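You operate a simulated robot arm through the tools that you are given. There is no shell and no other tool.

You run a simulated robot arm. Do the job below in one go: nothing can be reset, and whatever is moved stays where it is left.

## Task
Open the steel tank, lift the basket on to the small table, drain the tank and shut its valve.
Fine: nothing is left in the tank; its lid stays open; both tubes stay in the basket; the other controls stay.
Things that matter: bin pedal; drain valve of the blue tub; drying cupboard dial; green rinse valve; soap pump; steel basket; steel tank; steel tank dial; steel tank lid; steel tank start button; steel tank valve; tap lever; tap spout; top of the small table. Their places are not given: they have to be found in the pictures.

Only the result counts: the job must be done as asked and must still hold three seconds after the hand-in. Knocking over, shifting, dropping, spilling or breaking anything else fails it. Lids that push on must go on centred and level and be pressed home; caps that screw on are set level and turned clockwise until they are tight.

## Robot
A 7-joint arm with a fingered hand, fixed in place. Base frame: the origin is on the floor under the middle of its stand, x ahead of it, y to its left, z up; the work surface is at about z = 0.7. Readings come in m, degrees, newtons and seconds.
With the tool pointing down near the work surface it reaches from about 0.1 to 0.56 m from the base axis. Its first joint turns from -115.0 to 115.0 degrees. Payload 3.1 kg.
Tool frame: the origin (TCP) lies between the finger pads and is the grasp point; the fingertips stand 0.022 m ahead of it; z points along the fingers, y is the line along which they close. The gripper opens to 0.112 m; its body begins 0.06 m behind the TCP. The gripper is a hand of 3 fingers: y runs from the thumb to the fingers, the wrist lies at [0, 0, -0.218] in the tool frame, and closing takes about 1.5 s.
Orientation is that of the tool frame in the base frame, as a unit quaternion [x, y, z, w]. With the fingers straight down and closing along the base's y, the tool's x points along the base's -x, its y along +y and its z along -z.

## Interface
- The arm moves only by the tool nudge_tool. Its argument "steps" is a list of rows, each a list of 7 numbers: the turn, a rotation vector about the tool's x, y, z in degrees, then the shift along the tool's x, y, z in mm, then the closure in counts, from 0 (fully open) to 255 (shut). In form: [[rx, ry, rz, x, y, z, grip], ...]. A call has 1 to 20 rows; each row shifts and turns the commanded pose from where the row before left it, along the tool's axes as they then stand. A row lasts 0.2 s, in which the tool goes at most 0.05 m and 8.6 degrees; a call with a longer step from one row to the next is refused whole, and so is a gripper value outside its range. Where a pose cannot be reached the arm comes as near as it can. A force on the tool above 40 N (or 10 N above the force at the start of the call, whichever is more), or a blocked arm, ends the call early, and 0.2 s more pass. Each finger travels about 0.108 m/s and halts on what it meets, pressing with about 24 N; the grip force reading is that of the motor and also rises with nothing between the fingers. The clock runs only during rows and for 0.2 s after the last one: add rows that do not move to give the fingers time. It gives the time, the measured TCP pose, the force on the tool (base axes), the opening and the grip force at its end, in the units of the frame above (readings bear some noise), with the torque about the TCP (base axes, N m) and any sound that the robot's microphone picked up.
- Cameras (640 x 400 px; columns grow to the right, rows downward): "scene" is fixed at [0.2206, 0.6504, 1.3495]; the picture's right is [-1.00, -0.01, 0.00], its down [-0.01, 0.61, -0.79] and it looks along [0.01, -0.79, -0.61] (base axes); focal length 214 px, centre (320, 200). "wrist" rides on the gripper at [0.066, 0.003, -0.08] in the tool frame; the picture's right is [-0.05, 1.00, 0.00], its down [-0.77, -0.04, -0.64] and it looks along [-0.64, -0.03, 0.77] (tool axes); focal length 275 px, centre (320, 200).
- capture(camera): a new picture of that camera. The clock stands still meanwhile.
- lift_body(by): slides the trunk up (or, below 0, down) by that many m; the arm rides with it, the base frame stays. It gives what a move gives, with no picture.
- grasp_type(shape): the hand has 3 fingers and takes this shape, open, in about a second: jaw (thumb against the fingers, like two jaws); tri (thumb and two fingers); tip (a fingertip pinch); poke (one finger out to press); point (the index stretched); flat (the hand flat); cup (the hand cupped); fist (a fist). The gripper value then closes the fingers along that shape, each until it touches; the sizes above hold for jaw. It gives what a move gives, with no picture.
- pixel_to_xyz(camera, pixels): there is no depth. For up to 12 entries [column, row, z] of the newest picture of that camera ("zoom" is the newest enlarged one), the place [x, y] in the base frame at which the ray of that pixel passes the height z, good to about 0.002 m. The clock stands still meanwhile.
- zoom(camera, box): a new picture of the part [left, top, right, bottom] of that camera's present view, enlarged. The clock stands still meanwhile.
- hand_in(): hands the job in; it is judged then, once.

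Unless the task says otherwise, let go and move clear before handing in.

The tools are called after "Call:" as a command line: name --pt "numbers of a row" for each row, then --argument value for the rest, lists and objects as JSON in quotes. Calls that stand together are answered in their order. nudge_tool: Moves the arm, as the interface text tells. Its arguments: {"type":"object","properties":{"steps":{"type":"array"}},"required":["steps"]} The other tools are called the same way: lift_body (by) moves the trunk up or down; grasp_type (shape) gives the hand a shape; capture (camera) takes a picture; pixel_to_xyz (camera, pixels) gives the place at which the rays of pixels pass given heights; zoom (camera, box) takes an enlarged picture of a part of a camera's view; hand_in () hands the job in.

At the start:

```text
t: 0.0
eef_pos: [0.3579, -0.0686, 1.4017]
tool_rot: [0.0, 1.0, -0.001, -0.001]
ft_force: [-0.3, 0.4, 0.4]
wrist_torque: [0.02, -0.04, 0.0]
finger_gap: 0.1121
gripper_force: 0.0
shape: jaw
trunk travel left (down, up): [-0.838, 0.152]
```

scene: 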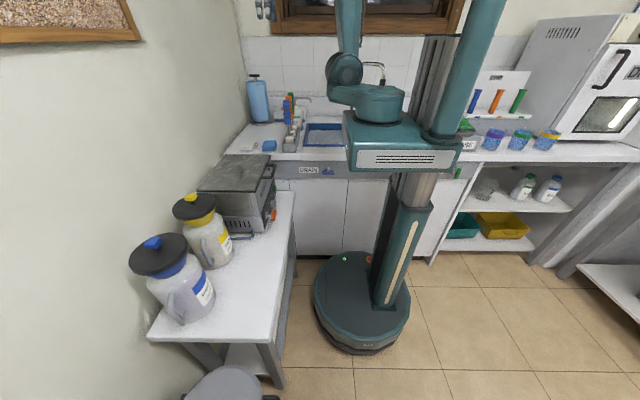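
wrist: 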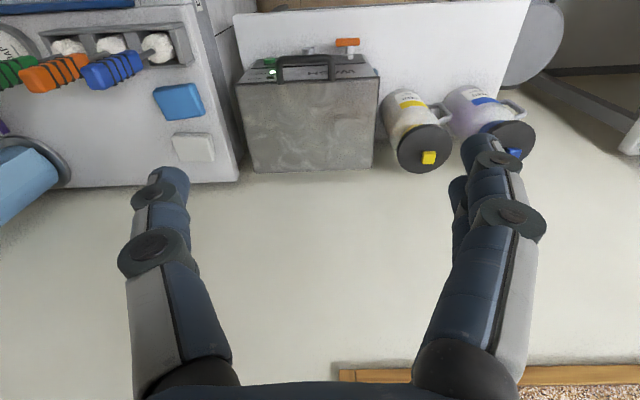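

The scene picture shows the steel tank near (240,190) on the side table, with jugs at (205,230) and (180,275), and the sink behind. I will zoom in on those areas before moving.

Call:
zoom --camera "scene" --box '[180, 130, 310, 250]'

Call:
zoom --camera "wrist" --box '[220, 10, 560, 190]'

Call:
zoom --camera "scene" --box '[230, 60, 420, 190]'

Call:
zoom --camera "scene" --box '[120, 280, 320, 400]'

```text
3.33 times, centred on (245, 190) of scene
```

zoom: 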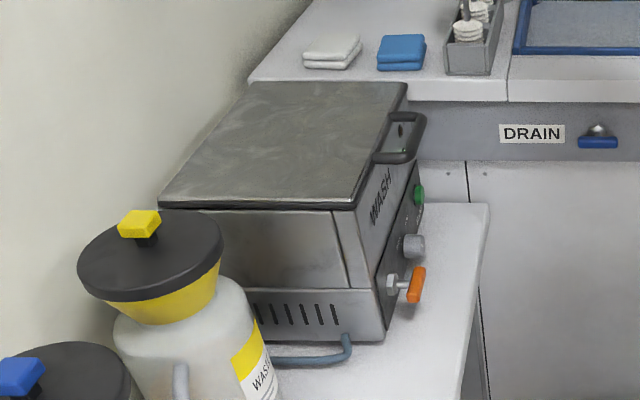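

```text
1.88 times, centred on (390, 100) of wrist
```

zoom: 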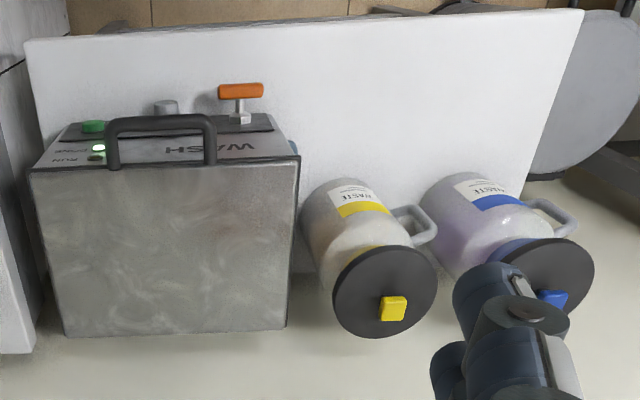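

```text
3.08 times, centred on (325, 125) of scene
```

zoom: 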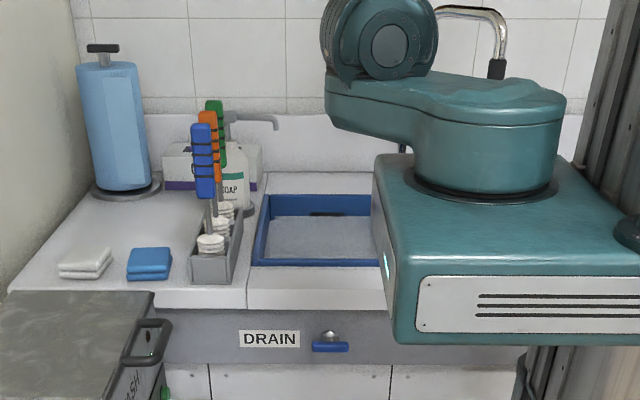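

```text
3.20 times, centred on (220, 340) of scene
```

zoom: 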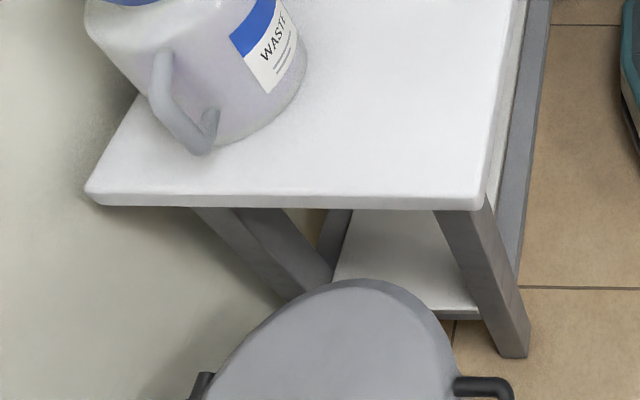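

I now have closer views: the tank handle, a green button, a dial and an orange valve on its face toward -x, and a hose at the bottom. Next I'll turn pixels into positions for several heights.

Call:
pixel_to_xyz --camera "scene" --pixels '[[293, 192, 0.7], [272, 344, 0.7], [147, 340, 0.7], [293, 192, 0.6], [272, 344, 0.6], [258, 232, 0.7], [252, 192, 0.9], [213, 192, 0.9], [262, 155, 0.9], [231, 155, 0.9], [265, 216, 0.75], [220, 385, 0.5]]'

Call:
pixel_to_xyz --camera "wrist" --pixels '[[236, 85, 0.9], [380, 80, 0.9], [253, 172, 0.9], [372, 168, 0.9], [347, 42, 0.75], [305, 62, 0.9], [422, 155, 0.9], [505, 135, 0.9], [234, 15, 0.7], [530, 0, 0.7], [236, 85, 0.85], [372, 168, 0.85]]'

```text
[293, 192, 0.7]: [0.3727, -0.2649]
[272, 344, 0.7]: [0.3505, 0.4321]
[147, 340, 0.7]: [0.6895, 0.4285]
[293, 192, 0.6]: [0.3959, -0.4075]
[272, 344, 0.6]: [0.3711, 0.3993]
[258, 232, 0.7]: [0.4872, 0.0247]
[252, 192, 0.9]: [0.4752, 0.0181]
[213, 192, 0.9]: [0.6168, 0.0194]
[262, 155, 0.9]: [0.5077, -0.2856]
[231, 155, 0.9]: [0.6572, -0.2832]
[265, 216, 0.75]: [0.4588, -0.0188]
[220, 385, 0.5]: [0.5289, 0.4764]
```

```text
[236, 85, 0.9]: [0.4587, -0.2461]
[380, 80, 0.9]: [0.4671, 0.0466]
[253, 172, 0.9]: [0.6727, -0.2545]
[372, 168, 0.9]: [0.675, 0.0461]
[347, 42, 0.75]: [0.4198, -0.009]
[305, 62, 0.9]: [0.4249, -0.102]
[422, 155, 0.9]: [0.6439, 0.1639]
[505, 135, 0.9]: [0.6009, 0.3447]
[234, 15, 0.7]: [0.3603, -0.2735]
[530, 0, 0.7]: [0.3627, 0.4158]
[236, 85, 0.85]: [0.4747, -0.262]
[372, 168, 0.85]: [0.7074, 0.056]
```

The tank lid matches in both views at z ≈ 0.917, with corners around (0.465, 0.043). I'll look closer at the control panel lights, the hose and the right-hand low table.

Call:
zoom --camera "wrist" --box '[225, 30, 395, 100]'

Call:
zoom --camera "scene" --box '[225, 170, 305, 250]'

Call:
zoom --camera "scene" --box '[440, 150, 640, 350]'

Call:
zoom --camera "scene" --box '[120, 180, 300, 360]'

```text
3.76 times, centred on (310, 65) of wrist
```

zoom: 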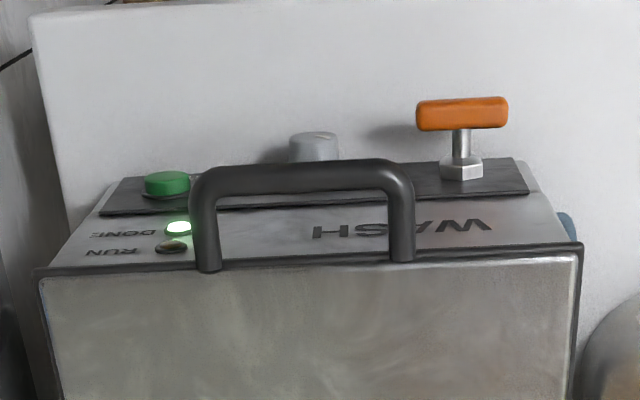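

```text
5.00 times, centred on (265, 210) of scene
```

zoom: 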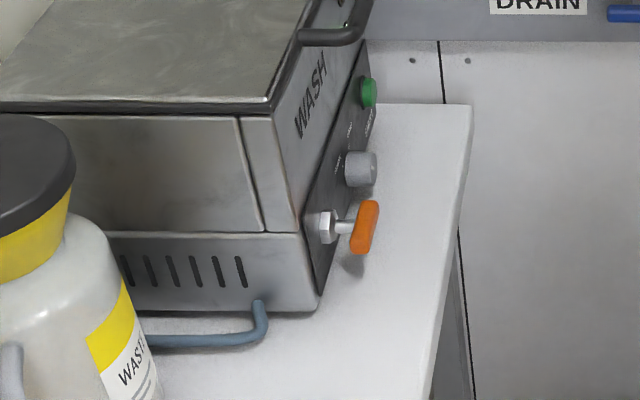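

```text
2.00 times, centred on (540, 250) of scene
```

zoom: 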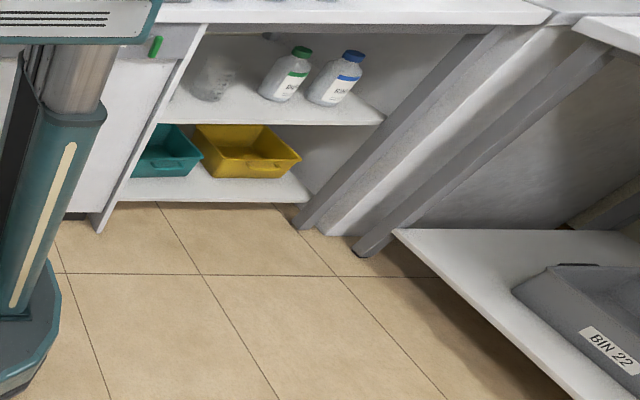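

```text
2.22 times, centred on (210, 270) of scene
```

zoom: 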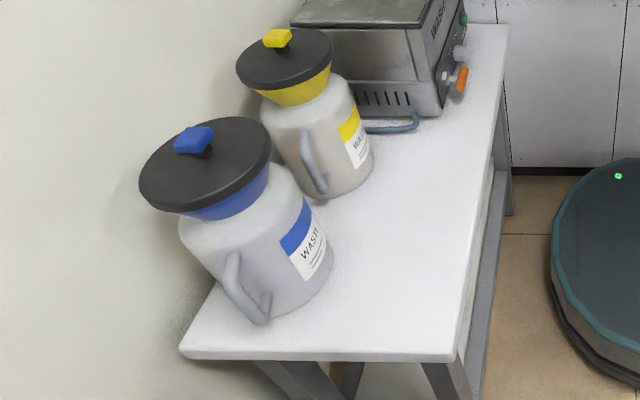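

The panel shows the DONE light lit and the T-handle valve bar lying along y; the side table holding the tank seems to be the small table. I'll check the robot's carriage and the surroundings on the right before lowering the trunk.

Call:
zoom --camera "scene" --box '[300, 0, 540, 200]'

Call:
zoom --camera "scene" --box '[440, 40, 640, 240]'

Call:
pixel_to_xyz --camera "scene" --pixels '[[362, 300, 0.1], [225, 152, 0.9], [345, 160, 0.9], [345, 160, 0.7], [405, 170, 1.0], [350, 170, 1.0], [460, 168, 1.0], [345, 112, 1.2], [460, 160, 0.9], [630, 155, 0.9], [575, 270, 0.5], [619, 150, 0.9]]'

```text
2.00 times, centred on (420, 100) of scene
```

zoom: 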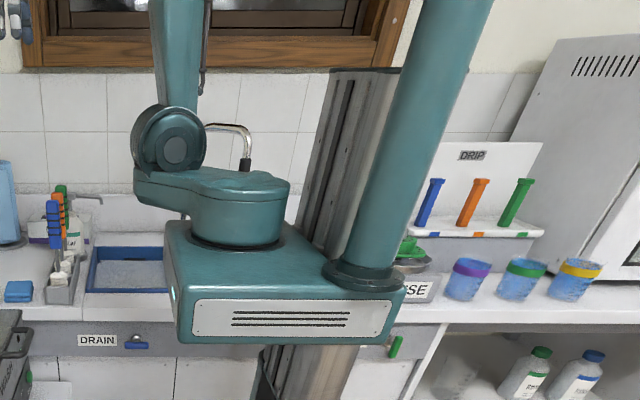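

```text
2.00 times, centred on (540, 140) of scene
```

zoom: 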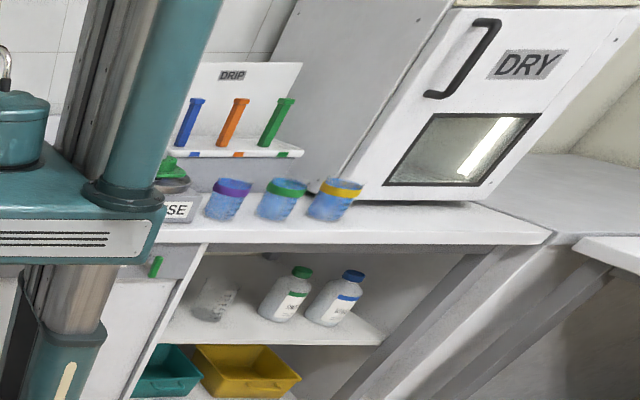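

```text
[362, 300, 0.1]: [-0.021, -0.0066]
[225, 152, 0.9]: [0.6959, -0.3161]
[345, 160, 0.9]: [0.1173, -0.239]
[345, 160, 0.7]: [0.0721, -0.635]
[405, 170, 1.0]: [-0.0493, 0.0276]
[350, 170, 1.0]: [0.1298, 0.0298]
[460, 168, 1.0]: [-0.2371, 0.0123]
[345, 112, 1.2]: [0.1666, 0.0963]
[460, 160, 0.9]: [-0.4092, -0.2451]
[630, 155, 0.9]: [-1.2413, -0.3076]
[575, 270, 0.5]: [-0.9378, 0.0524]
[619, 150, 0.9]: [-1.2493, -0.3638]
```

The carriage sits around the base axis, x −0.24 to 0.13, clear of the side table, so lowering the trunk is safe. I'll lower it by 0.25 m and look again.

Call:
lift_body --by -0.25

Call:
capture --camera "scene"

Call:
capture --camera "wrist"

```text
t: 2.6
eef_pos: [0.359, -0.0696, 1.1497]
tool_rot: [-0.001, 1.0, 0.001, 0.0]
ft_force: [0.0, 0.3, 0.4]
wrist_torque: [0.01, -0.01, 0.02]
finger_gap: 0.1118
gripper_force: 0.0
shape: jaw
trunk travel left (down, up): [-0.588, 0.402]
```

```text
taken
```

scene: 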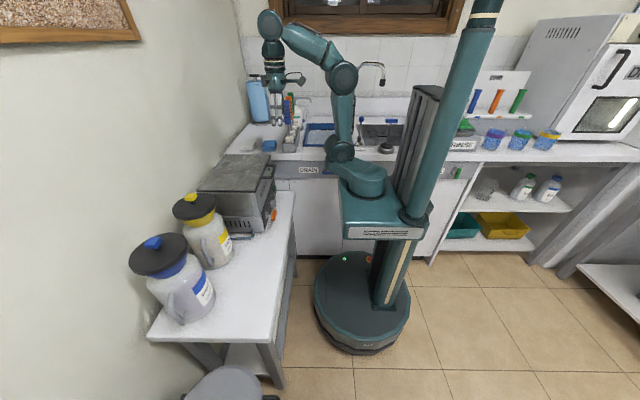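

```text
taken
```

wrist: 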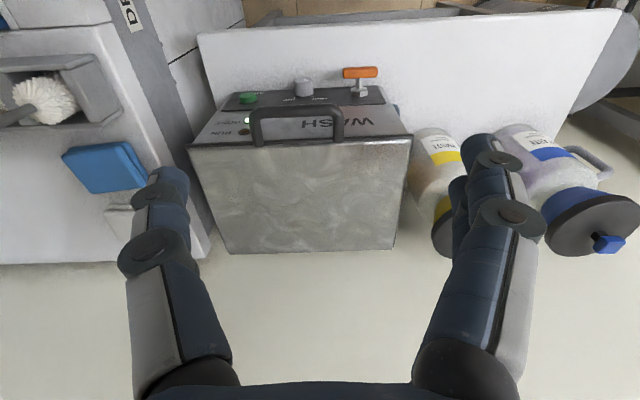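

The tank, its panel and the T-valve (wrist px 360,75) are in view; I'll draw the hand back and lower it to see the front panel straight on.

Call:
nudge_tool --pt "0 0 0 35 0 20 0" --pt "0 0 0 35 0 20 0" --pt "0 0 0 35 0 20 0" --pt "0 0 0 35 0 20 0" --pt "0 0 0 15 0 20 0"

Call:
capture --camera "wrist"

Call:
zoom --camera "wrist" --box '[200, 60, 440, 220]'

```text
t: 3.8
eef_pos: [0.2038, -0.0672, 1.0511]
tool_rot: [-0.001, 1.0, 0.0, -0.001]
ft_force: [-0.1, -0.1, 0.3]
wrist_torque: [0.01, 0.01, -0.02]
finger_gap: 0.1121
gripper_force: 0.1
shape: jaw
trunk travel left (down, up): [-0.588, 0.402]
```

```text
taken
```

wrist: 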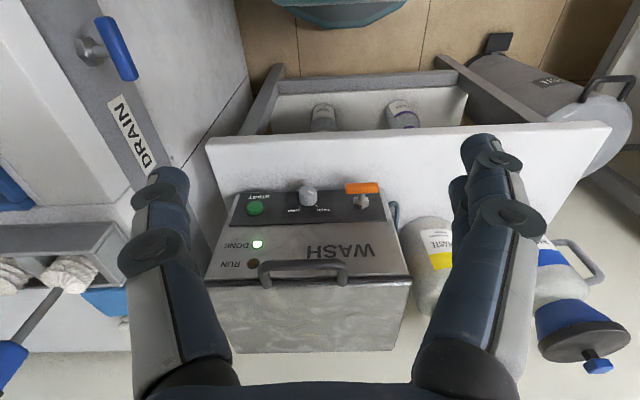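

```text
2.50 times, centred on (320, 140) of wrist
```

zoom: 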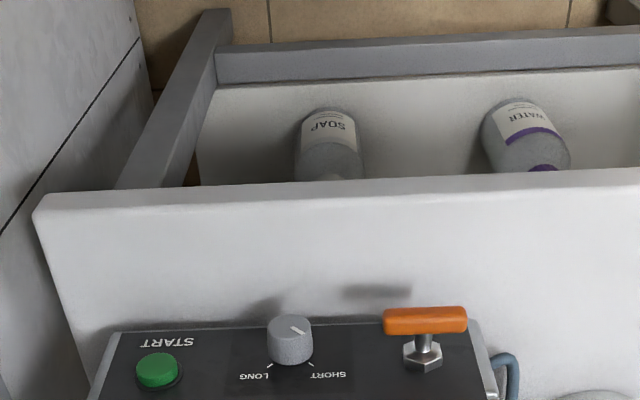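

The valve bar is at wrist px (362,188), the hex nut at (362,202) and the lid handle at (305,267). I'll get rays for these features from both cameras to triangulate.

Call:
pixel_to_xyz --camera "wrist" --pixels '[[345, 188, 0.75], [379, 187, 0.75], [362, 203, 0.75], [262, 267, 0.9], [346, 263, 0.9], [308, 195, 0.78], [253, 208, 0.78], [207, 277, 0.91], [410, 275, 0.91], [225, 352, 0.91], [391, 350, 0.91], [208, 143, 0.7]]'

Call:
zoom --camera "scene" --box '[185, 140, 295, 250]'

```text
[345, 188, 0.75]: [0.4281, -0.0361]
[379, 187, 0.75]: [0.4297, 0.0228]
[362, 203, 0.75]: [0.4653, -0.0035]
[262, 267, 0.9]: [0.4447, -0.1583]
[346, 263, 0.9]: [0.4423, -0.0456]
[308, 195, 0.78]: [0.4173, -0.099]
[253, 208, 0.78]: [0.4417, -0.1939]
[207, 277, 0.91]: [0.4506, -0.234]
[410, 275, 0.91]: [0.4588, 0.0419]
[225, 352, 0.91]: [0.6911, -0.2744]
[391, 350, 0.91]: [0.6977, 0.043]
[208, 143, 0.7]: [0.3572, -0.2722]
```

```text
3.64 times, centred on (240, 195) of scene
```

zoom: 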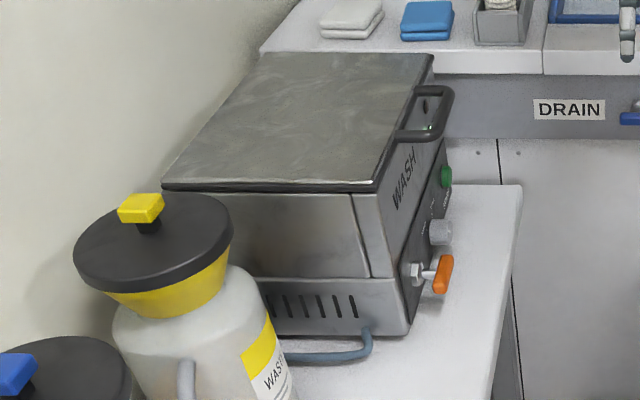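

I can see the T-valve at zoom (442,275) and the lid handle at (435,110); I'll convert those in the zoomed scene.

Call:
pixel_to_xyz --camera "zoom" --pixels '[[439, 287, 0.75], [439, 287, 0.8], [447, 262, 0.75], [416, 272, 0.75], [416, 272, 0.8], [374, 187, 0.91], [433, 56, 0.91], [258, 54, 0.91], [164, 187, 0.91], [438, 130, 0.9], [448, 92, 0.9], [405, 333, 0.7]]'

```text
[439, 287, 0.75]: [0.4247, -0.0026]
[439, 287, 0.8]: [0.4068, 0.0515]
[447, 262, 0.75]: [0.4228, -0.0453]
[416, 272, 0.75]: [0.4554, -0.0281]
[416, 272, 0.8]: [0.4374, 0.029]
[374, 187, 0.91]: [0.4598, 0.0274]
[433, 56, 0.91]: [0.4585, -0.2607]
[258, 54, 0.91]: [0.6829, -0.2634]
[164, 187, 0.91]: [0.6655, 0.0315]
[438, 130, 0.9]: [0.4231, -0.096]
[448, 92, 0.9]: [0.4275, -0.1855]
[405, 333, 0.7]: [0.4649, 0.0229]
```

The valve bar works out at about (0.417, −0.007, 0.768), running from y ≈ −0.035 to 0.018; the lid handle bar is at about (0.413, −0.10, 0.924) and the table top at z ≈ 0.70. Next I'll move forward above the front edge and turn the hand about its own axis, so the camera ends up on top when the hand is later pitched forward.

Call:
nudge_tool --pt "0 0 0 -40 -8 -20 0" --pt "0 0 0 -40 -8 -20 0" --pt "0 0 0 -40 -8 -20 0" --pt "0 0 0 -36 -8 -10 0" --pt "0 0 8.5 0 0 0 0" --pt "0 0 8.5 0 0 0 0" --pt "0 0 8.5 0 0 0 0" --pt "0 0 8.5 0 0 0 0" --pt "0 0 8.5 0 0 0 0" --pt "0 0 8.5 0 0 0 0" --pt "0 0 8.5 0 0 0 0" --pt "0 0 8.5 0 0 0 0" --pt "0 0 8.5 0 0 0 0" --pt "0 0 8.5 0 0 0 0" --pt "0 0 5.0 0 0 0 0"

```text
t: 7.0
eef_pos: [0.3598, -0.101, 1.1212]
tool_rot: [0.708, 0.707, 0.0, -0.001]
ft_force: [-0.6, -0.8, 0.1]
wrist_torque: [-0.01, -0.03, -0.02]
finger_gap: 0.1119
gripper_force: 0.1
shape: jaw
trunk travel left (down, up): [-0.588, 0.402]
```

The hand turned 90° without trouble (tool x now along +y). I'll continue another 90° the same way.

Call:
nudge_tool --pt "0 0 8.5 0 0 0 0" --pt "0 0 8.5 0 0 0 0" --pt "0 0 8.5 0 0 0 0" --pt "0 0 8.5 0 0 0 0" --pt "0 0 8.5 0 0 0 0" --pt "0 0 8.5 0 0 0 0" --pt "0 0 8.5 0 0 0 0" --pt "0 0 8.5 0 0 0 0" --pt "0 0 8.5 0 0 0 0" --pt "0 0 8.5 0 0 0 0" --pt "0 0 5.0 0 0 0 0"

Call:
capture --camera "scene"

Call:
capture --camera "wrist"

```text
t: 9.4
eef_pos: [0.3589, -0.1005, 1.1215]
tool_rot: [1.0, -0.002, -0.001, -0.001]
ft_force: [-0.8, 0.3, 0.5]
wrist_torque: [0.03, -0.02, -0.01]
finger_gap: 0.1119
gripper_force: 0.1
shape: jaw
trunk travel left (down, up): [-0.588, 0.402]
```

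```text
taken
```

scene: 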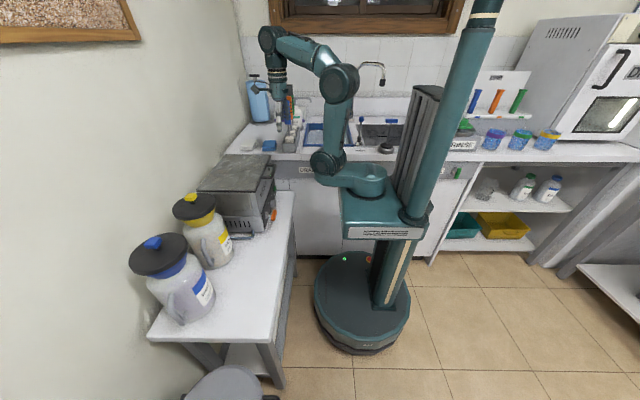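

```text
taken
```

wrist: 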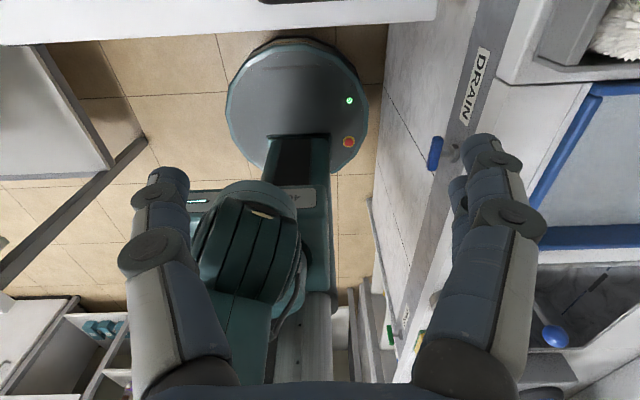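

The hand is now turned with tool x along +x. I'll try the "flat" shape in free space to see how the fingers lie, as a hook for the lid handle.

Call:
grasp_type --shape "flat"

Call:
capture --camera "wrist"

Call:
zoom --camera "scene" --box '[230, 20, 370, 160]'

```text
t: 10.3
eef_pos: [0.3597, -0.1002, 1.1203]
tool_rot: [1.0, 0.0, -0.001, 0.0]
ft_force: [0.2, 0.3, -0.7]
wrist_torque: [0.01, -0.01, -0.02]
finger_gap: 0.0001
gripper_force: 0.0
shape: flat
trunk travel left (down, up): [-0.588, 0.402]
```

```text
taken
```

wrist: 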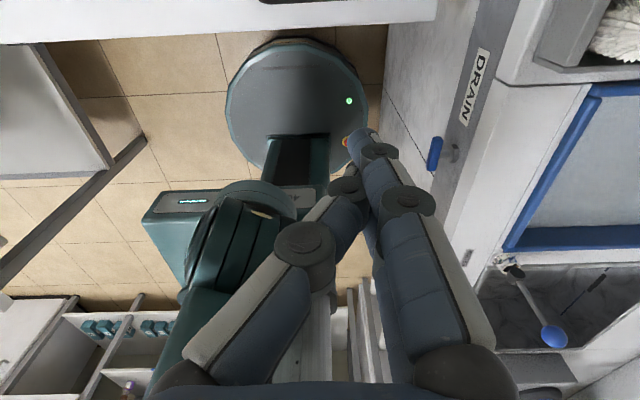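

```text
2.86 times, centred on (300, 90) of scene
```

zoom: 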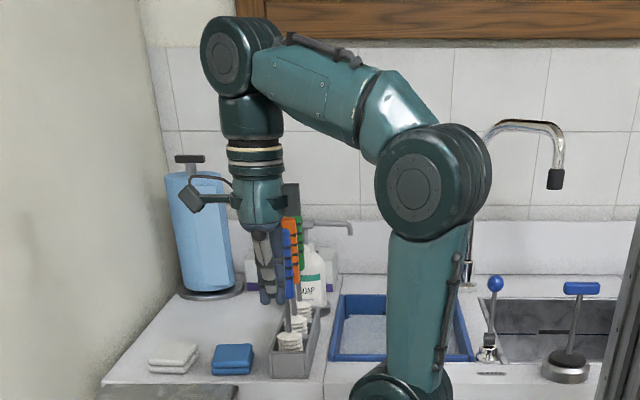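

Flat folds the thumb against two stretched fingers, which makes a good hook. I'll turn back 90° so the two fingers lie side by side along y, then pitch the hand 45° forward at this safe height.

Call:
nudge_tool --pt "0 0 -8.5 0 0 0 0" --pt "0 0 -8.5 0 0 0 0" --pt "0 0 -8.5 0 0 0 0" --pt "0 0 -8.5 0 0 0 0" --pt "0 0 -8.5 0 0 0 0" --pt "0 0 -8.5 0 0 0 0" --pt "0 0 -8.5 0 0 0 0" --pt "0 0 -8.5 0 0 0 0" --pt "0 0 -8.5 0 0 0 0" --pt "0 0 -8.5 0 0 0 0" --pt "0 0 -5 0 0 0 0" --pt "-7.5 0 0 0 0 0 0" --pt "-7.5 0 0 0 0 0 0" --pt "-7.5 0 0 0 0 0 0" --pt "-7.5 0 0 0 0 0 0" --pt "-7.5 0 0 0 0 0 0" --pt "-7.5 0 0 0 0 0 0"

Call:
capture --camera "scene"

Call:
capture --camera "wrist"

```text
t: 13.9
eef_pos: [0.3652, -0.0997, 1.1201]
tool_rot: [0.661, 0.661, 0.255, 0.249]
ft_force: [-1.0, 1.0, -0.3]
wrist_torque: [0.0, 0.0, 0.0]
finger_gap: 0.0
gripper_force: 0.1
shape: flat
out of reach, approached as far as the arm can: row 12
trunk travel left (down, up): [-0.588, 0.402]
```

```text
taken
```

scene: 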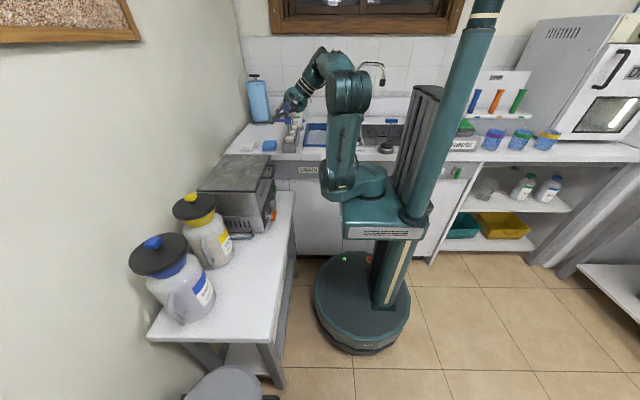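

```text
taken
```

wrist: 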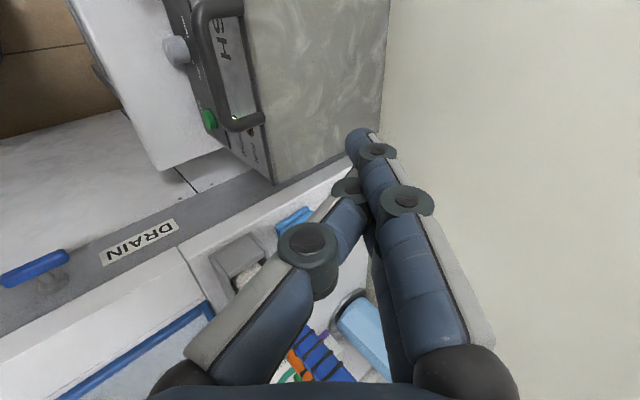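

The hand is pitched about 42° and the lid handle shows at wrist px (225,60). I'll pull back about 6 cm and lower the trunk 0.24 m so the fingertips pass below the handle bar in front of it.

Call:
nudge_tool --pt "0 0 0 0 -22.5 -20 0" --pt "0 0 0 0 -22.5 -20 0"

Call:
lift_body --by -0.22

Call:
capture --camera "scene"

Call:
capture --camera "wrist"

```text
t: 14.5
eef_pos: [0.3043, -0.0997, 1.1207]
tool_rot: [0.661, 0.661, 0.255, 0.248]
ft_force: [-0.7, 0.0, -0.4]
wrist_torque: [0.01, 0.02, 0.02]
finger_gap: 0.0
gripper_force: 0.1
shape: flat
trunk travel left (down, up): [-0.588, 0.402]
```

```text
t: 16.8
eef_pos: [0.3038, -0.0994, 0.9012]
tool_rot: [0.661, 0.661, 0.254, 0.248]
ft_force: [0.0, 0.2, 0.5]
wrist_torque: [0.02, 0.01, -0.03]
finger_gap: 0.0001
gripper_force: 0.1
shape: flat
trunk travel left (down, up): [-0.368, 0.622]
```

```text
taken
```

scene: 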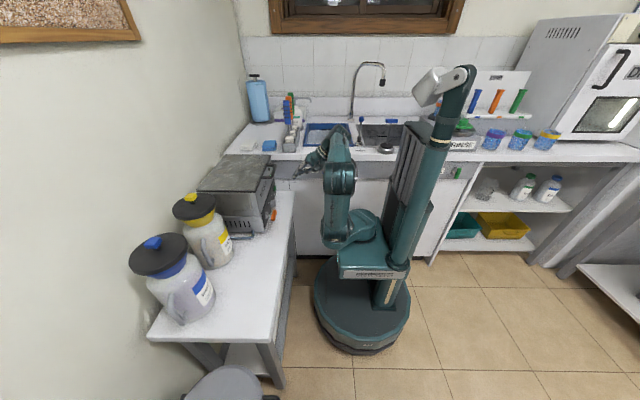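

```text
taken
```

wrist: 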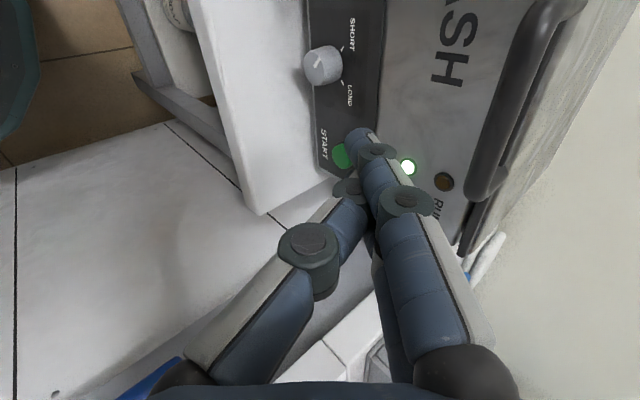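

The fingers now point at the panel below the handle bar (bar at wrist px 520,100, lying on the forward-up side). I'll move in under the bar in small steps, to TCP about (0.400, −0.10, 0.886).

Call:
nudge_tool --pt "0 0 0 0 12.4 15 0" --pt "0 0 0 0 12.4 15 0" --pt "0 0 0 0 12.4 15 0" --pt "0 0 0 0 12.4 15 0" --pt "0 0 0 0 12.2 15 0"

Call:
capture --camera "wrist"

Call:
zoom --camera "scene" --box '[220, 120, 340, 220]'

```text
t: 18.0
eef_pos: [0.3988, -0.1006, 0.8864]
tool_rot: [0.662, 0.659, 0.255, 0.249]
ft_force: [-14.4, 0.2, -0.6]
wrist_torque: [-0.05, -0.43, 0.01]
finger_gap: 0.0
gripper_force: 0.0
shape: flat
trunk travel left (down, up): [-0.368, 0.622]
```

```text
taken
```

wrist: 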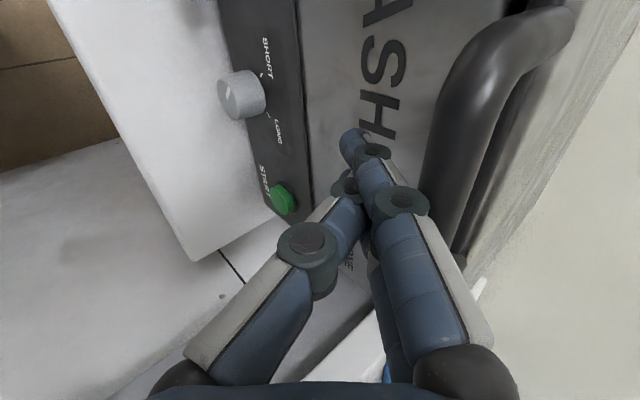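

```text
4.00 times, centred on (280, 170) of scene
```

zoom: 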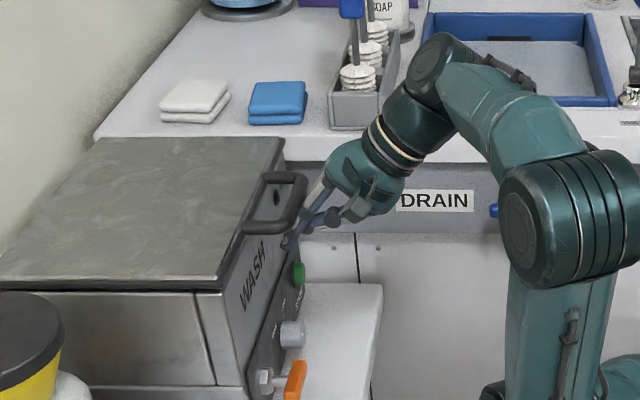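

A 14 N push along −x with torque showing the contact ~3 cm above the TCP means the finger backs are touching the handle bar. I'll back off and drop a little, then pitch the hand nearer horizontal to hook properly under the bar.

Call:
nudge_tool --pt "0 0 0 0 -18 -2.5 0" --pt "0 0 0 0 -18 -2.5 0" --pt "-5 0 0 0 0 0 0" --pt "-5 0 0 0 0 0 0" --pt "-5 0 0 0 0 0 0" --pt "-4 0 0 0 0 0 0"

Call:
capture --camera "wrist"

Call:
zoom --camera "scene" --box '[220, 120, 340, 220]'

```text
t: 19.4
eef_pos: [0.3707, -0.099, 0.865]
tool_rot: [0.611, 0.61, 0.36, 0.354]
ft_force: [-0.1, 0.1, 0.1]
wrist_torque: [-0.03, 0.02, 0.01]
finger_gap: 0.0
gripper_force: 0.1
shape: flat
trunk travel left (down, up): [-0.368, 0.622]
```

```text
taken
```

wrist: 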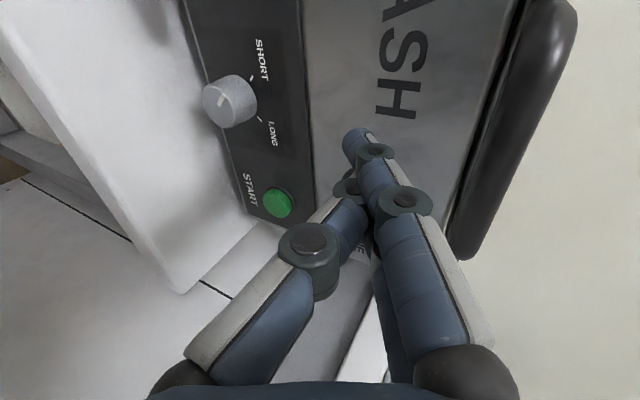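

```text
4.00 times, centred on (280, 170) of scene
```

zoom: 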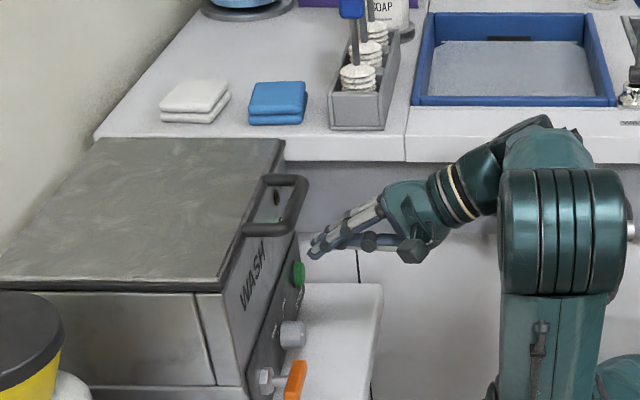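

The hand is now 60° from vertical, below and in front of the bar with no contact. I'll slide 34 mm forward under it and rise until I feel the bar.

Call:
nudge_tool --pt "0 0 0 0 8.3 14.8 0" --pt "0 0 0 0 8.3 14.8 0" --pt "0 0 0 0 7 -3.9 0" --pt "0 0 0 0 7 -3.9 0" --pt "0 0 0 0 7 -3.9 0"

Call:
zoom --camera "scene" --box '[220, 120, 340, 220]'

Call:
capture --camera "wrist"

```text
t: 20.6
eef_pos: [0.4031, -0.0991, 0.8885]
tool_rot: [0.611, 0.61, 0.36, 0.353]
ft_force: [-0.5, 0.0, -2.2]
wrist_torque: [0.02, -0.02, 0.01]
finger_gap: 0.0
gripper_force: 0.0
shape: flat
trunk travel left (down, up): [-0.368, 0.622]
```

```text
4.00 times, centred on (280, 170) of scene
```

zoom: 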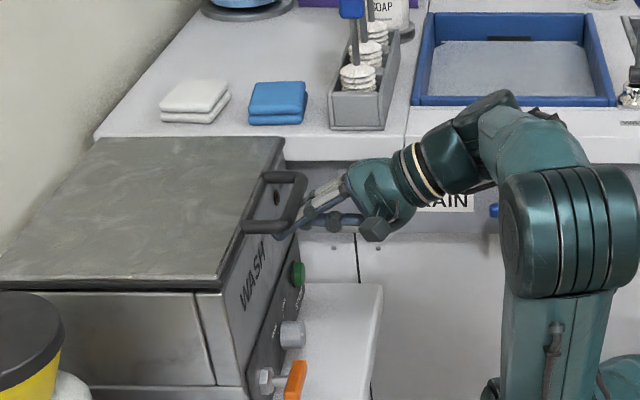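

```text
taken
```

wrist: 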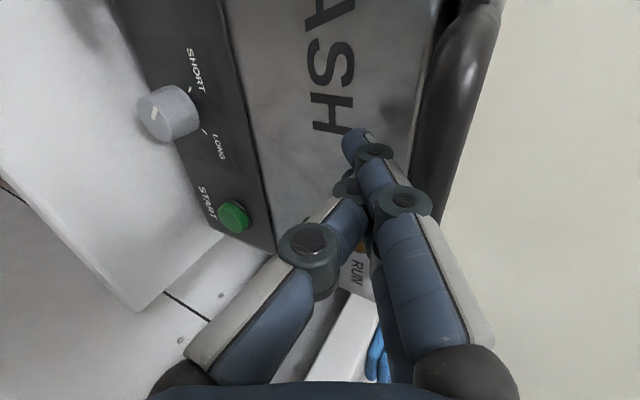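

Contact is just starting (−2 N). I'll lift 25 mm by small steps to check that the lid moves freely.

Call:
nudge_tool --pt "0 0 0 0 7 -3.9 0" --pt "0 0 0 0 7 -3.9 0" --pt "0 0 0 0 7 -3.9 0" --pt "0 0 0 0 7 -3.9 0"

Call:
zoom --camera "scene" --box '[180, 110, 340, 230]'

```text
t: 21.6
eef_pos: [0.4038, -0.099, 0.9203]
tool_rot: [0.611, 0.609, 0.36, 0.354]
ft_force: [-1.4, -0.1, -1.5]
wrist_torque: [0.01, 0.04, -0.02]
finger_gap: 0.0001
gripper_force: 0.1
shape: flat
trunk travel left (down, up): [-0.368, 0.622]
```

```text
3.33 times, centred on (260, 170) of scene
```

zoom: 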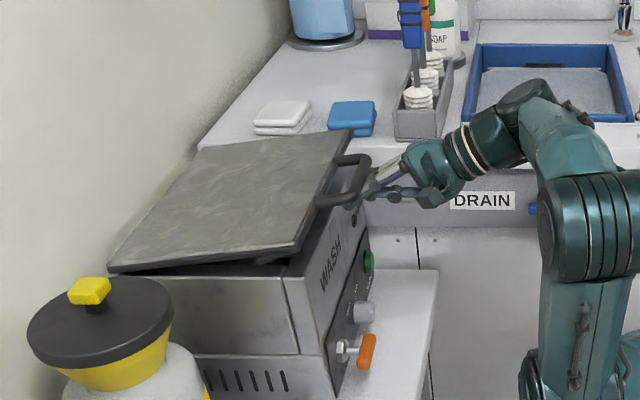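

The lid is rising freely with only ~2 N. I'll continue lifting along the arc, mostly along the tool's y (forward-up).

Call:
nudge_tool --pt "0 0 0 0 15 -3 0" --pt "0 0 0 0 16 -2 0" --pt "0 0 0 0 17 -1 0" --pt "0 0 0 0 17 0 0" --pt "0 0 0 0 17 0 0" --pt "0 0 0 0 17 1 0"

Call:
capture --camera "scene"

Call:
capture --camera "wrist"

```text
t: 23.0
eef_pos: [0.4475, -0.0981, 1.0094]
tool_rot: [0.613, 0.608, 0.36, 0.354]
ft_force: [-0.4, -0.1, -1.3]
wrist_torque: [0.01, -0.03, -0.01]
finger_gap: 0.0
gripper_force: 0.0
shape: flat
trunk travel left (down, up): [-0.368, 0.622]
```

```text
taken
```

scene: 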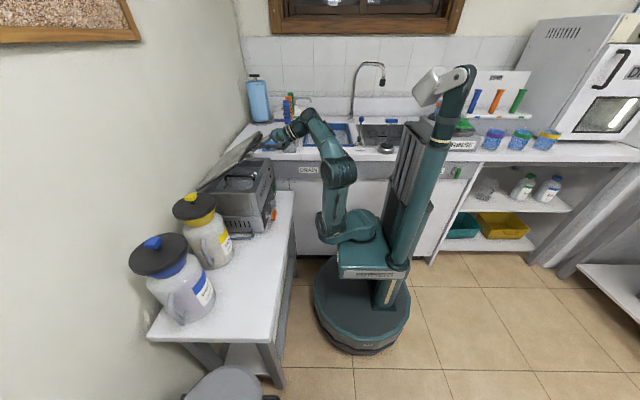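

```text
taken
```

wrist: 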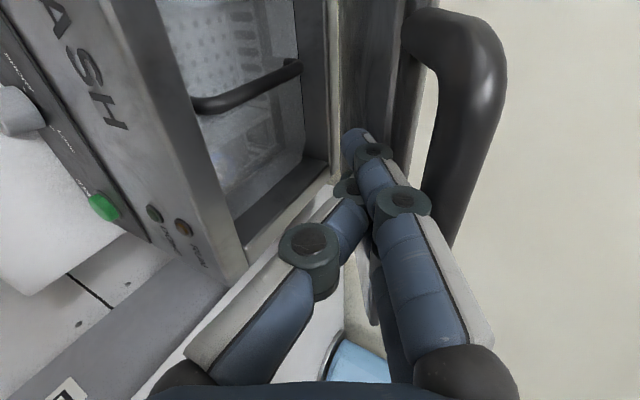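

The lid is open about 35° and the basket with a dark bar handle is visible inside. I'll keep going forward and up, then raise the trunk to gain reach.

Call:
nudge_tool --pt "0 0 0 0 14 3 0" --pt "0 0 0 0 14 3 0" --pt "0 0 0 0 14 4 0"

Call:
lift_body --by 0.04

Call:
zoom --camera "scene" --box '[180, 90, 340, 210]'

Call:
capture --camera "wrist"

```text
t: 23.8
eef_pos: [0.4774, -0.0999, 1.0418]
tool_rot: [0.611, 0.609, 0.36, 0.355]
ft_force: [-1.6, -0.3, -0.8]
wrist_torque: [0.01, -0.01, 0.0]
finger_gap: 0.0001
gripper_force: 0.0
shape: flat
trunk travel left (down, up): [-0.368, 0.622]
```

```text
t: 24.6
eef_pos: [0.4781, -0.101, 1.0814]
tool_rot: [0.611, 0.61, 0.359, 0.354]
ft_force: [0.3, 0.2, -0.8]
wrist_torque: [0.03, 0.02, 0.03]
finger_gap: 0.0
gripper_force: 0.0
shape: flat
trunk travel left (down, up): [-0.408, 0.582]
```

```text
3.33 times, centred on (260, 150) of scene
```

zoom: 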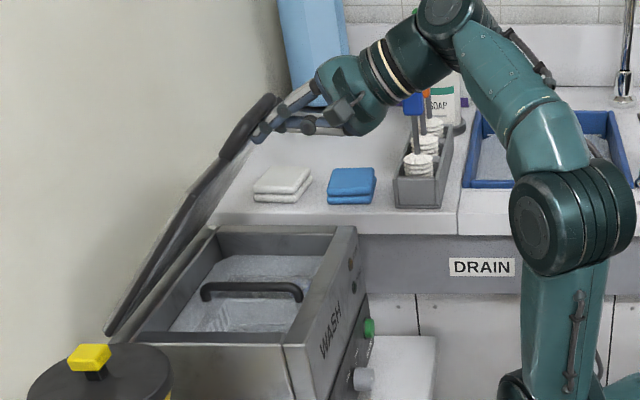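

```text
taken
```

wrist: 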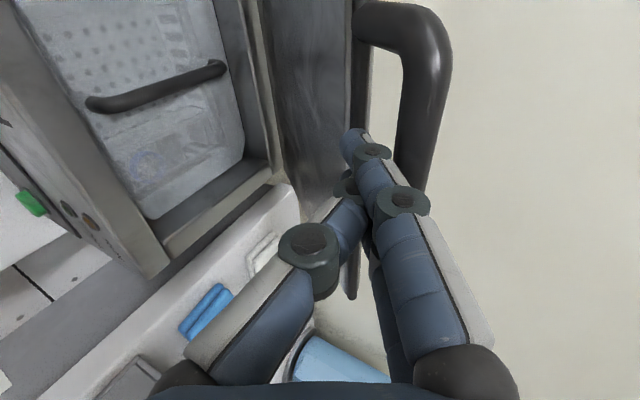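

The lid is about 50° up, with the basket's bar handle running along x inside the tank. I'll push on forward with a bit more rise.

Call:
nudge_tool --pt "0 0 0 0 11 12 0" --pt "0 0 0 0 11 12 0" --pt "0 0 0 0 11 12 0"

Call:
lift_body --by 0.04

Call:
zoom --camera "scene" --box '[180, 70, 340, 190]'

Call:
capture --camera "wrist"

```text
t: 25.4
eef_pos: [0.5213, -0.1003, 1.0959]
tool_rot: [0.61, 0.609, 0.361, 0.356]
ft_force: [-8.6, 0.1, 12.1]
wrist_torque: [0.0, -0.4, 0.01]
finger_gap: 0.0
gripper_force: 0.1
shape: flat
trunk travel left (down, up): [-0.408, 0.582]
```

```text
t: 26.3
eef_pos: [0.5254, -0.101, 1.1329]
tool_rot: [0.612, 0.609, 0.36, 0.354]
ft_force: [-0.2, 0.0, -0.3]
wrist_torque: [-0.01, 0.0, 0.0]
finger_gap: 0.0
gripper_force: 0.0
shape: flat
trunk travel left (down, up): [-0.448, 0.542]
```

```text
3.33 times, centred on (260, 130) of scene
```

zoom: 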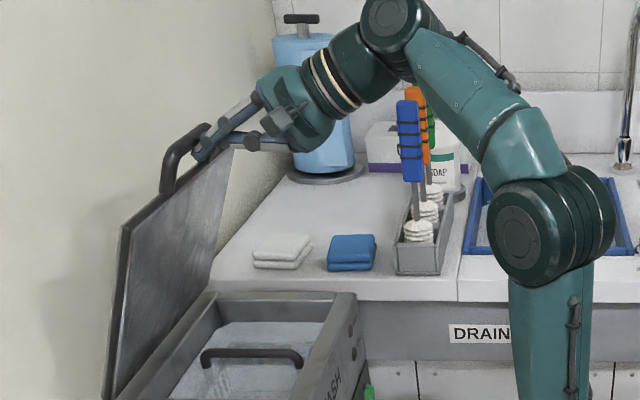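

```text
taken
```

wrist: 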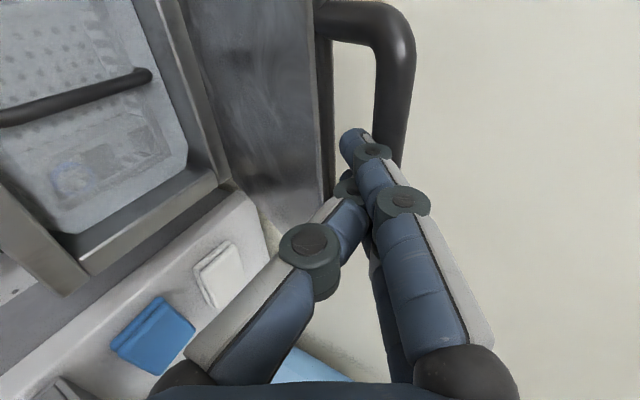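

The lid is about 70° up with the fingertips under the bar, and the force is back to zero. I'll continue pushing mostly forward in small steps.

Call:
nudge_tool --pt "0 0 0 0 9 9 0" --pt "0 0 0 0 9 9 0" --pt "0 0 0 0 9 9 0"

Call:
zoom --camera "scene" --box '[180, 70, 340, 190]'

Call:
capture --camera "wrist"

```text
t: 27.1
eef_pos: [0.5628, -0.1013, 1.1434]
tool_rot: [0.612, 0.609, 0.359, 0.355]
ft_force: [-0.5, -0.3, 0.0]
wrist_torque: [-0.01, 0.03, 0.04]
finger_gap: 0.0
gripper_force: 0.1
shape: flat
trunk travel left (down, up): [-0.448, 0.542]
```

```text
3.33 times, centred on (260, 130) of scene
```

zoom: 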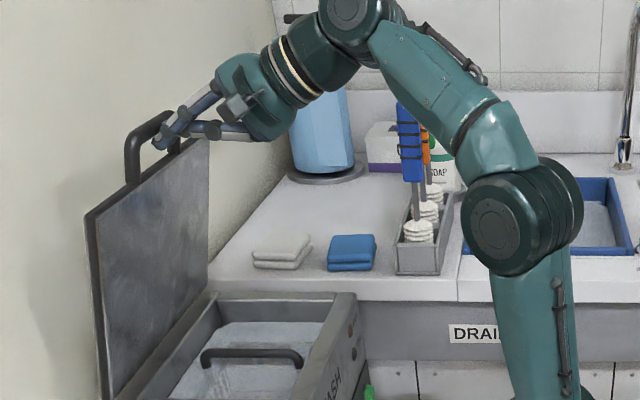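

```text
taken
```

wrist: 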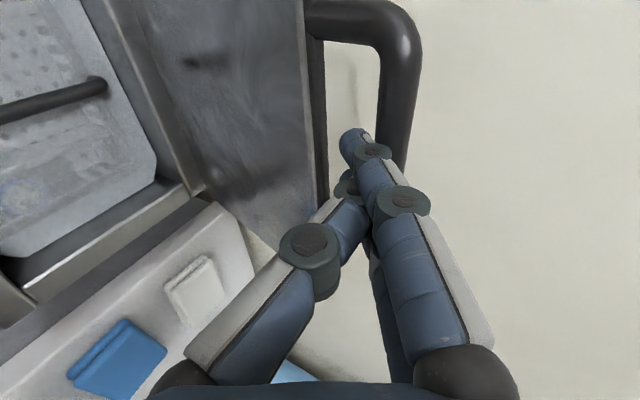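

The lid is near 80° and still light. I'll push on a few centimetres more, straight ahead.

Call:
nudge_tool --pt "0 0 0 0 6 9 0" --pt "0 0 0 0 6 9 0" --pt "0 0 0 0 6 9 0"

Call:
zoom --camera "scene" --box '[180, 70, 340, 190]'

Call:
capture --camera "wrist"

```text
t: 27.9
eef_pos: [0.5941, -0.1024, 1.1446]
tool_rot: [0.612, 0.609, 0.36, 0.354]
ft_force: [-0.1, 0.4, -0.6]
wrist_torque: [0.01, 0.0, -0.02]
finger_gap: 0.0
gripper_force: 0.1
shape: flat
trunk travel left (down, up): [-0.448, 0.542]
```

```text
3.33 times, centred on (260, 130) of scene
```

zoom: 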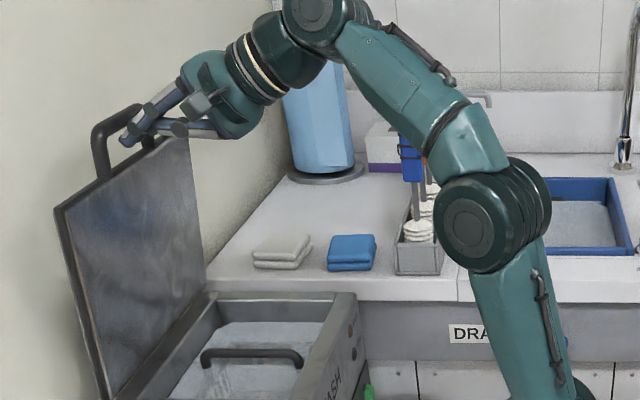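

```text
taken
```

wrist: 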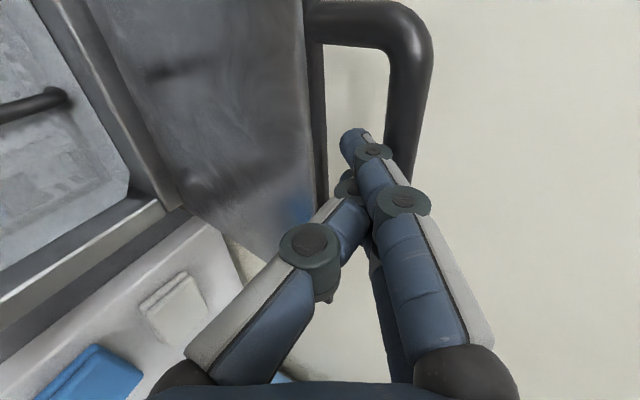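

By the geometry the lid's free edge is at about (0.626, z 1.124), so it stands at roughly 77°. I'll push further forward until it goes past vertical.

Call:
nudge_tool --pt "0 0 0 0 5 9 0" --pt "0 0 0 0 5 9 0" --pt "0 0 0 0 4 9 0" --pt "0 0 0 0 4 9 0"

Call:
zoom --camera "scene" --box '[160, 70, 340, 190]'

```text
t: 28.9
eef_pos: [0.6356, -0.1014, 1.1424]
tool_rot: [0.611, 0.61, 0.36, 0.354]
ft_force: [-0.5, -0.7, -0.1]
wrist_torque: [0.0, 0.0, -0.01]
finger_gap: 0.0001
gripper_force: 0.0
shape: flat
trunk travel left (down, up): [-0.448, 0.542]
```

```text
3.33 times, centred on (250, 130) of scene
```

zoom: 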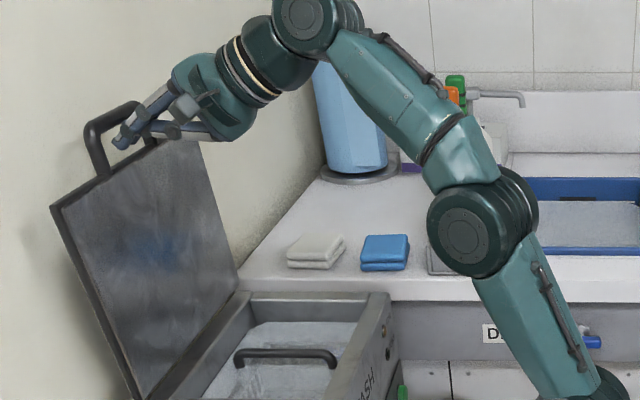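

The lid corner is now at about x 0.66, so it's near 86°. I'll push 3 cm more and check for the stop.

Call:
nudge_tool --pt "0 0 0 0 4 8 0" --pt "0 0 0 0 4 8 0" --pt "0 0 0 0 4 8 0"

Call:
zoom --camera "scene" --box '[160, 70, 340, 190]'

Call:
capture --camera "wrist"

```text
t: 29.7
eef_pos: [0.6577, -0.1028, 1.1388]
tool_rot: [0.612, 0.609, 0.359, 0.354]
ft_force: [-0.2, -0.4, -0.4]
wrist_torque: [-0.01, 0.02, -0.02]
finger_gap: 0.0
gripper_force: 0.0
shape: flat
out of reach, approached as far as the arm can: row 3
trunk travel left (down, up): [-0.448, 0.542]
```

```text
3.33 times, centred on (250, 130) of scene
```

zoom: 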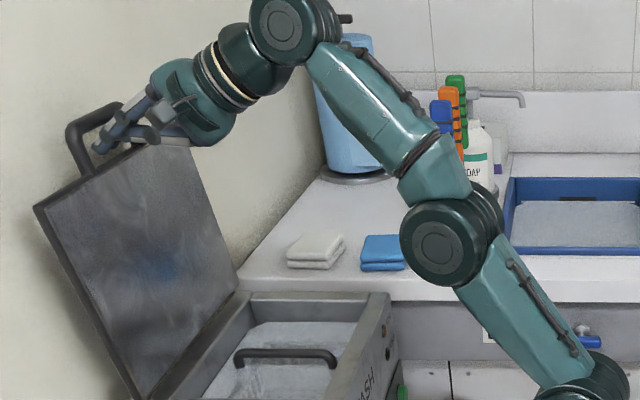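

```text
taken
```

wrist: 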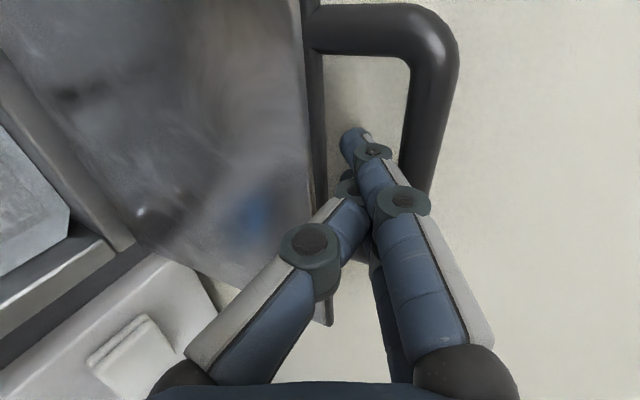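

The lid is at about 90° and the arm's reach has run out here. I'll back the fingers slightly away from the bar (tool −y) to see whether the lid stays by itself.

Call:
nudge_tool --pt "0 0 0 0 -6 -4 0" --pt "0 0 0 0 -6 -4 0" --pt "0 0 0 0 0 0 0" --pt "0 0 0 0 0 0 0"

Call:
zoom --camera "scene" --box '[160, 70, 340, 190]'

Call:
capture --camera "wrist"

```text
t: 30.7
eef_pos: [0.6449, -0.1024, 1.1314]
tool_rot: [0.611, 0.61, 0.36, 0.354]
ft_force: [-0.1, -0.6, 0.2]
wrist_torque: [0.02, 0.02, 0.04]
finger_gap: 0.0
gripper_force: 0.1
shape: flat
trunk travel left (down, up): [-0.448, 0.542]
```

```text
3.33 times, centred on (250, 130) of scene
```

zoom: 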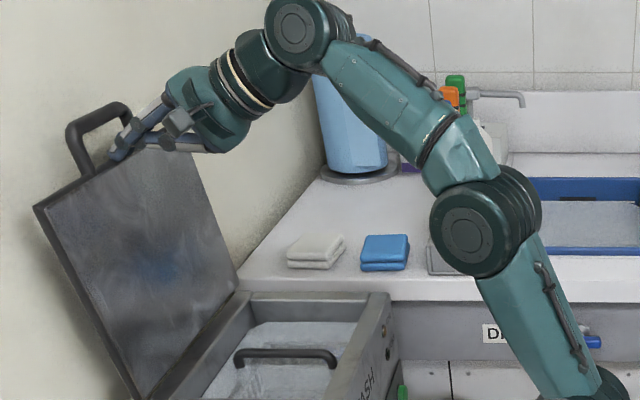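

```text
taken
```

wrist: 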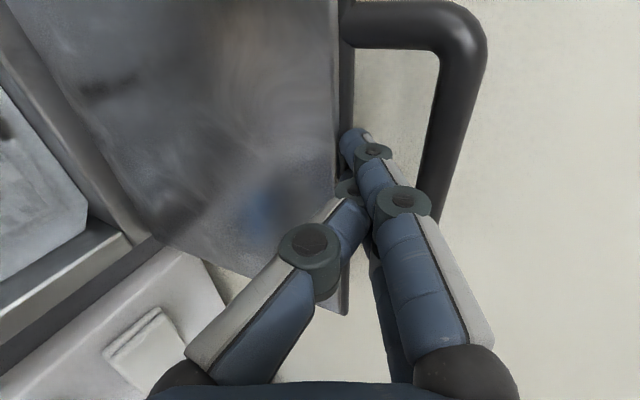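

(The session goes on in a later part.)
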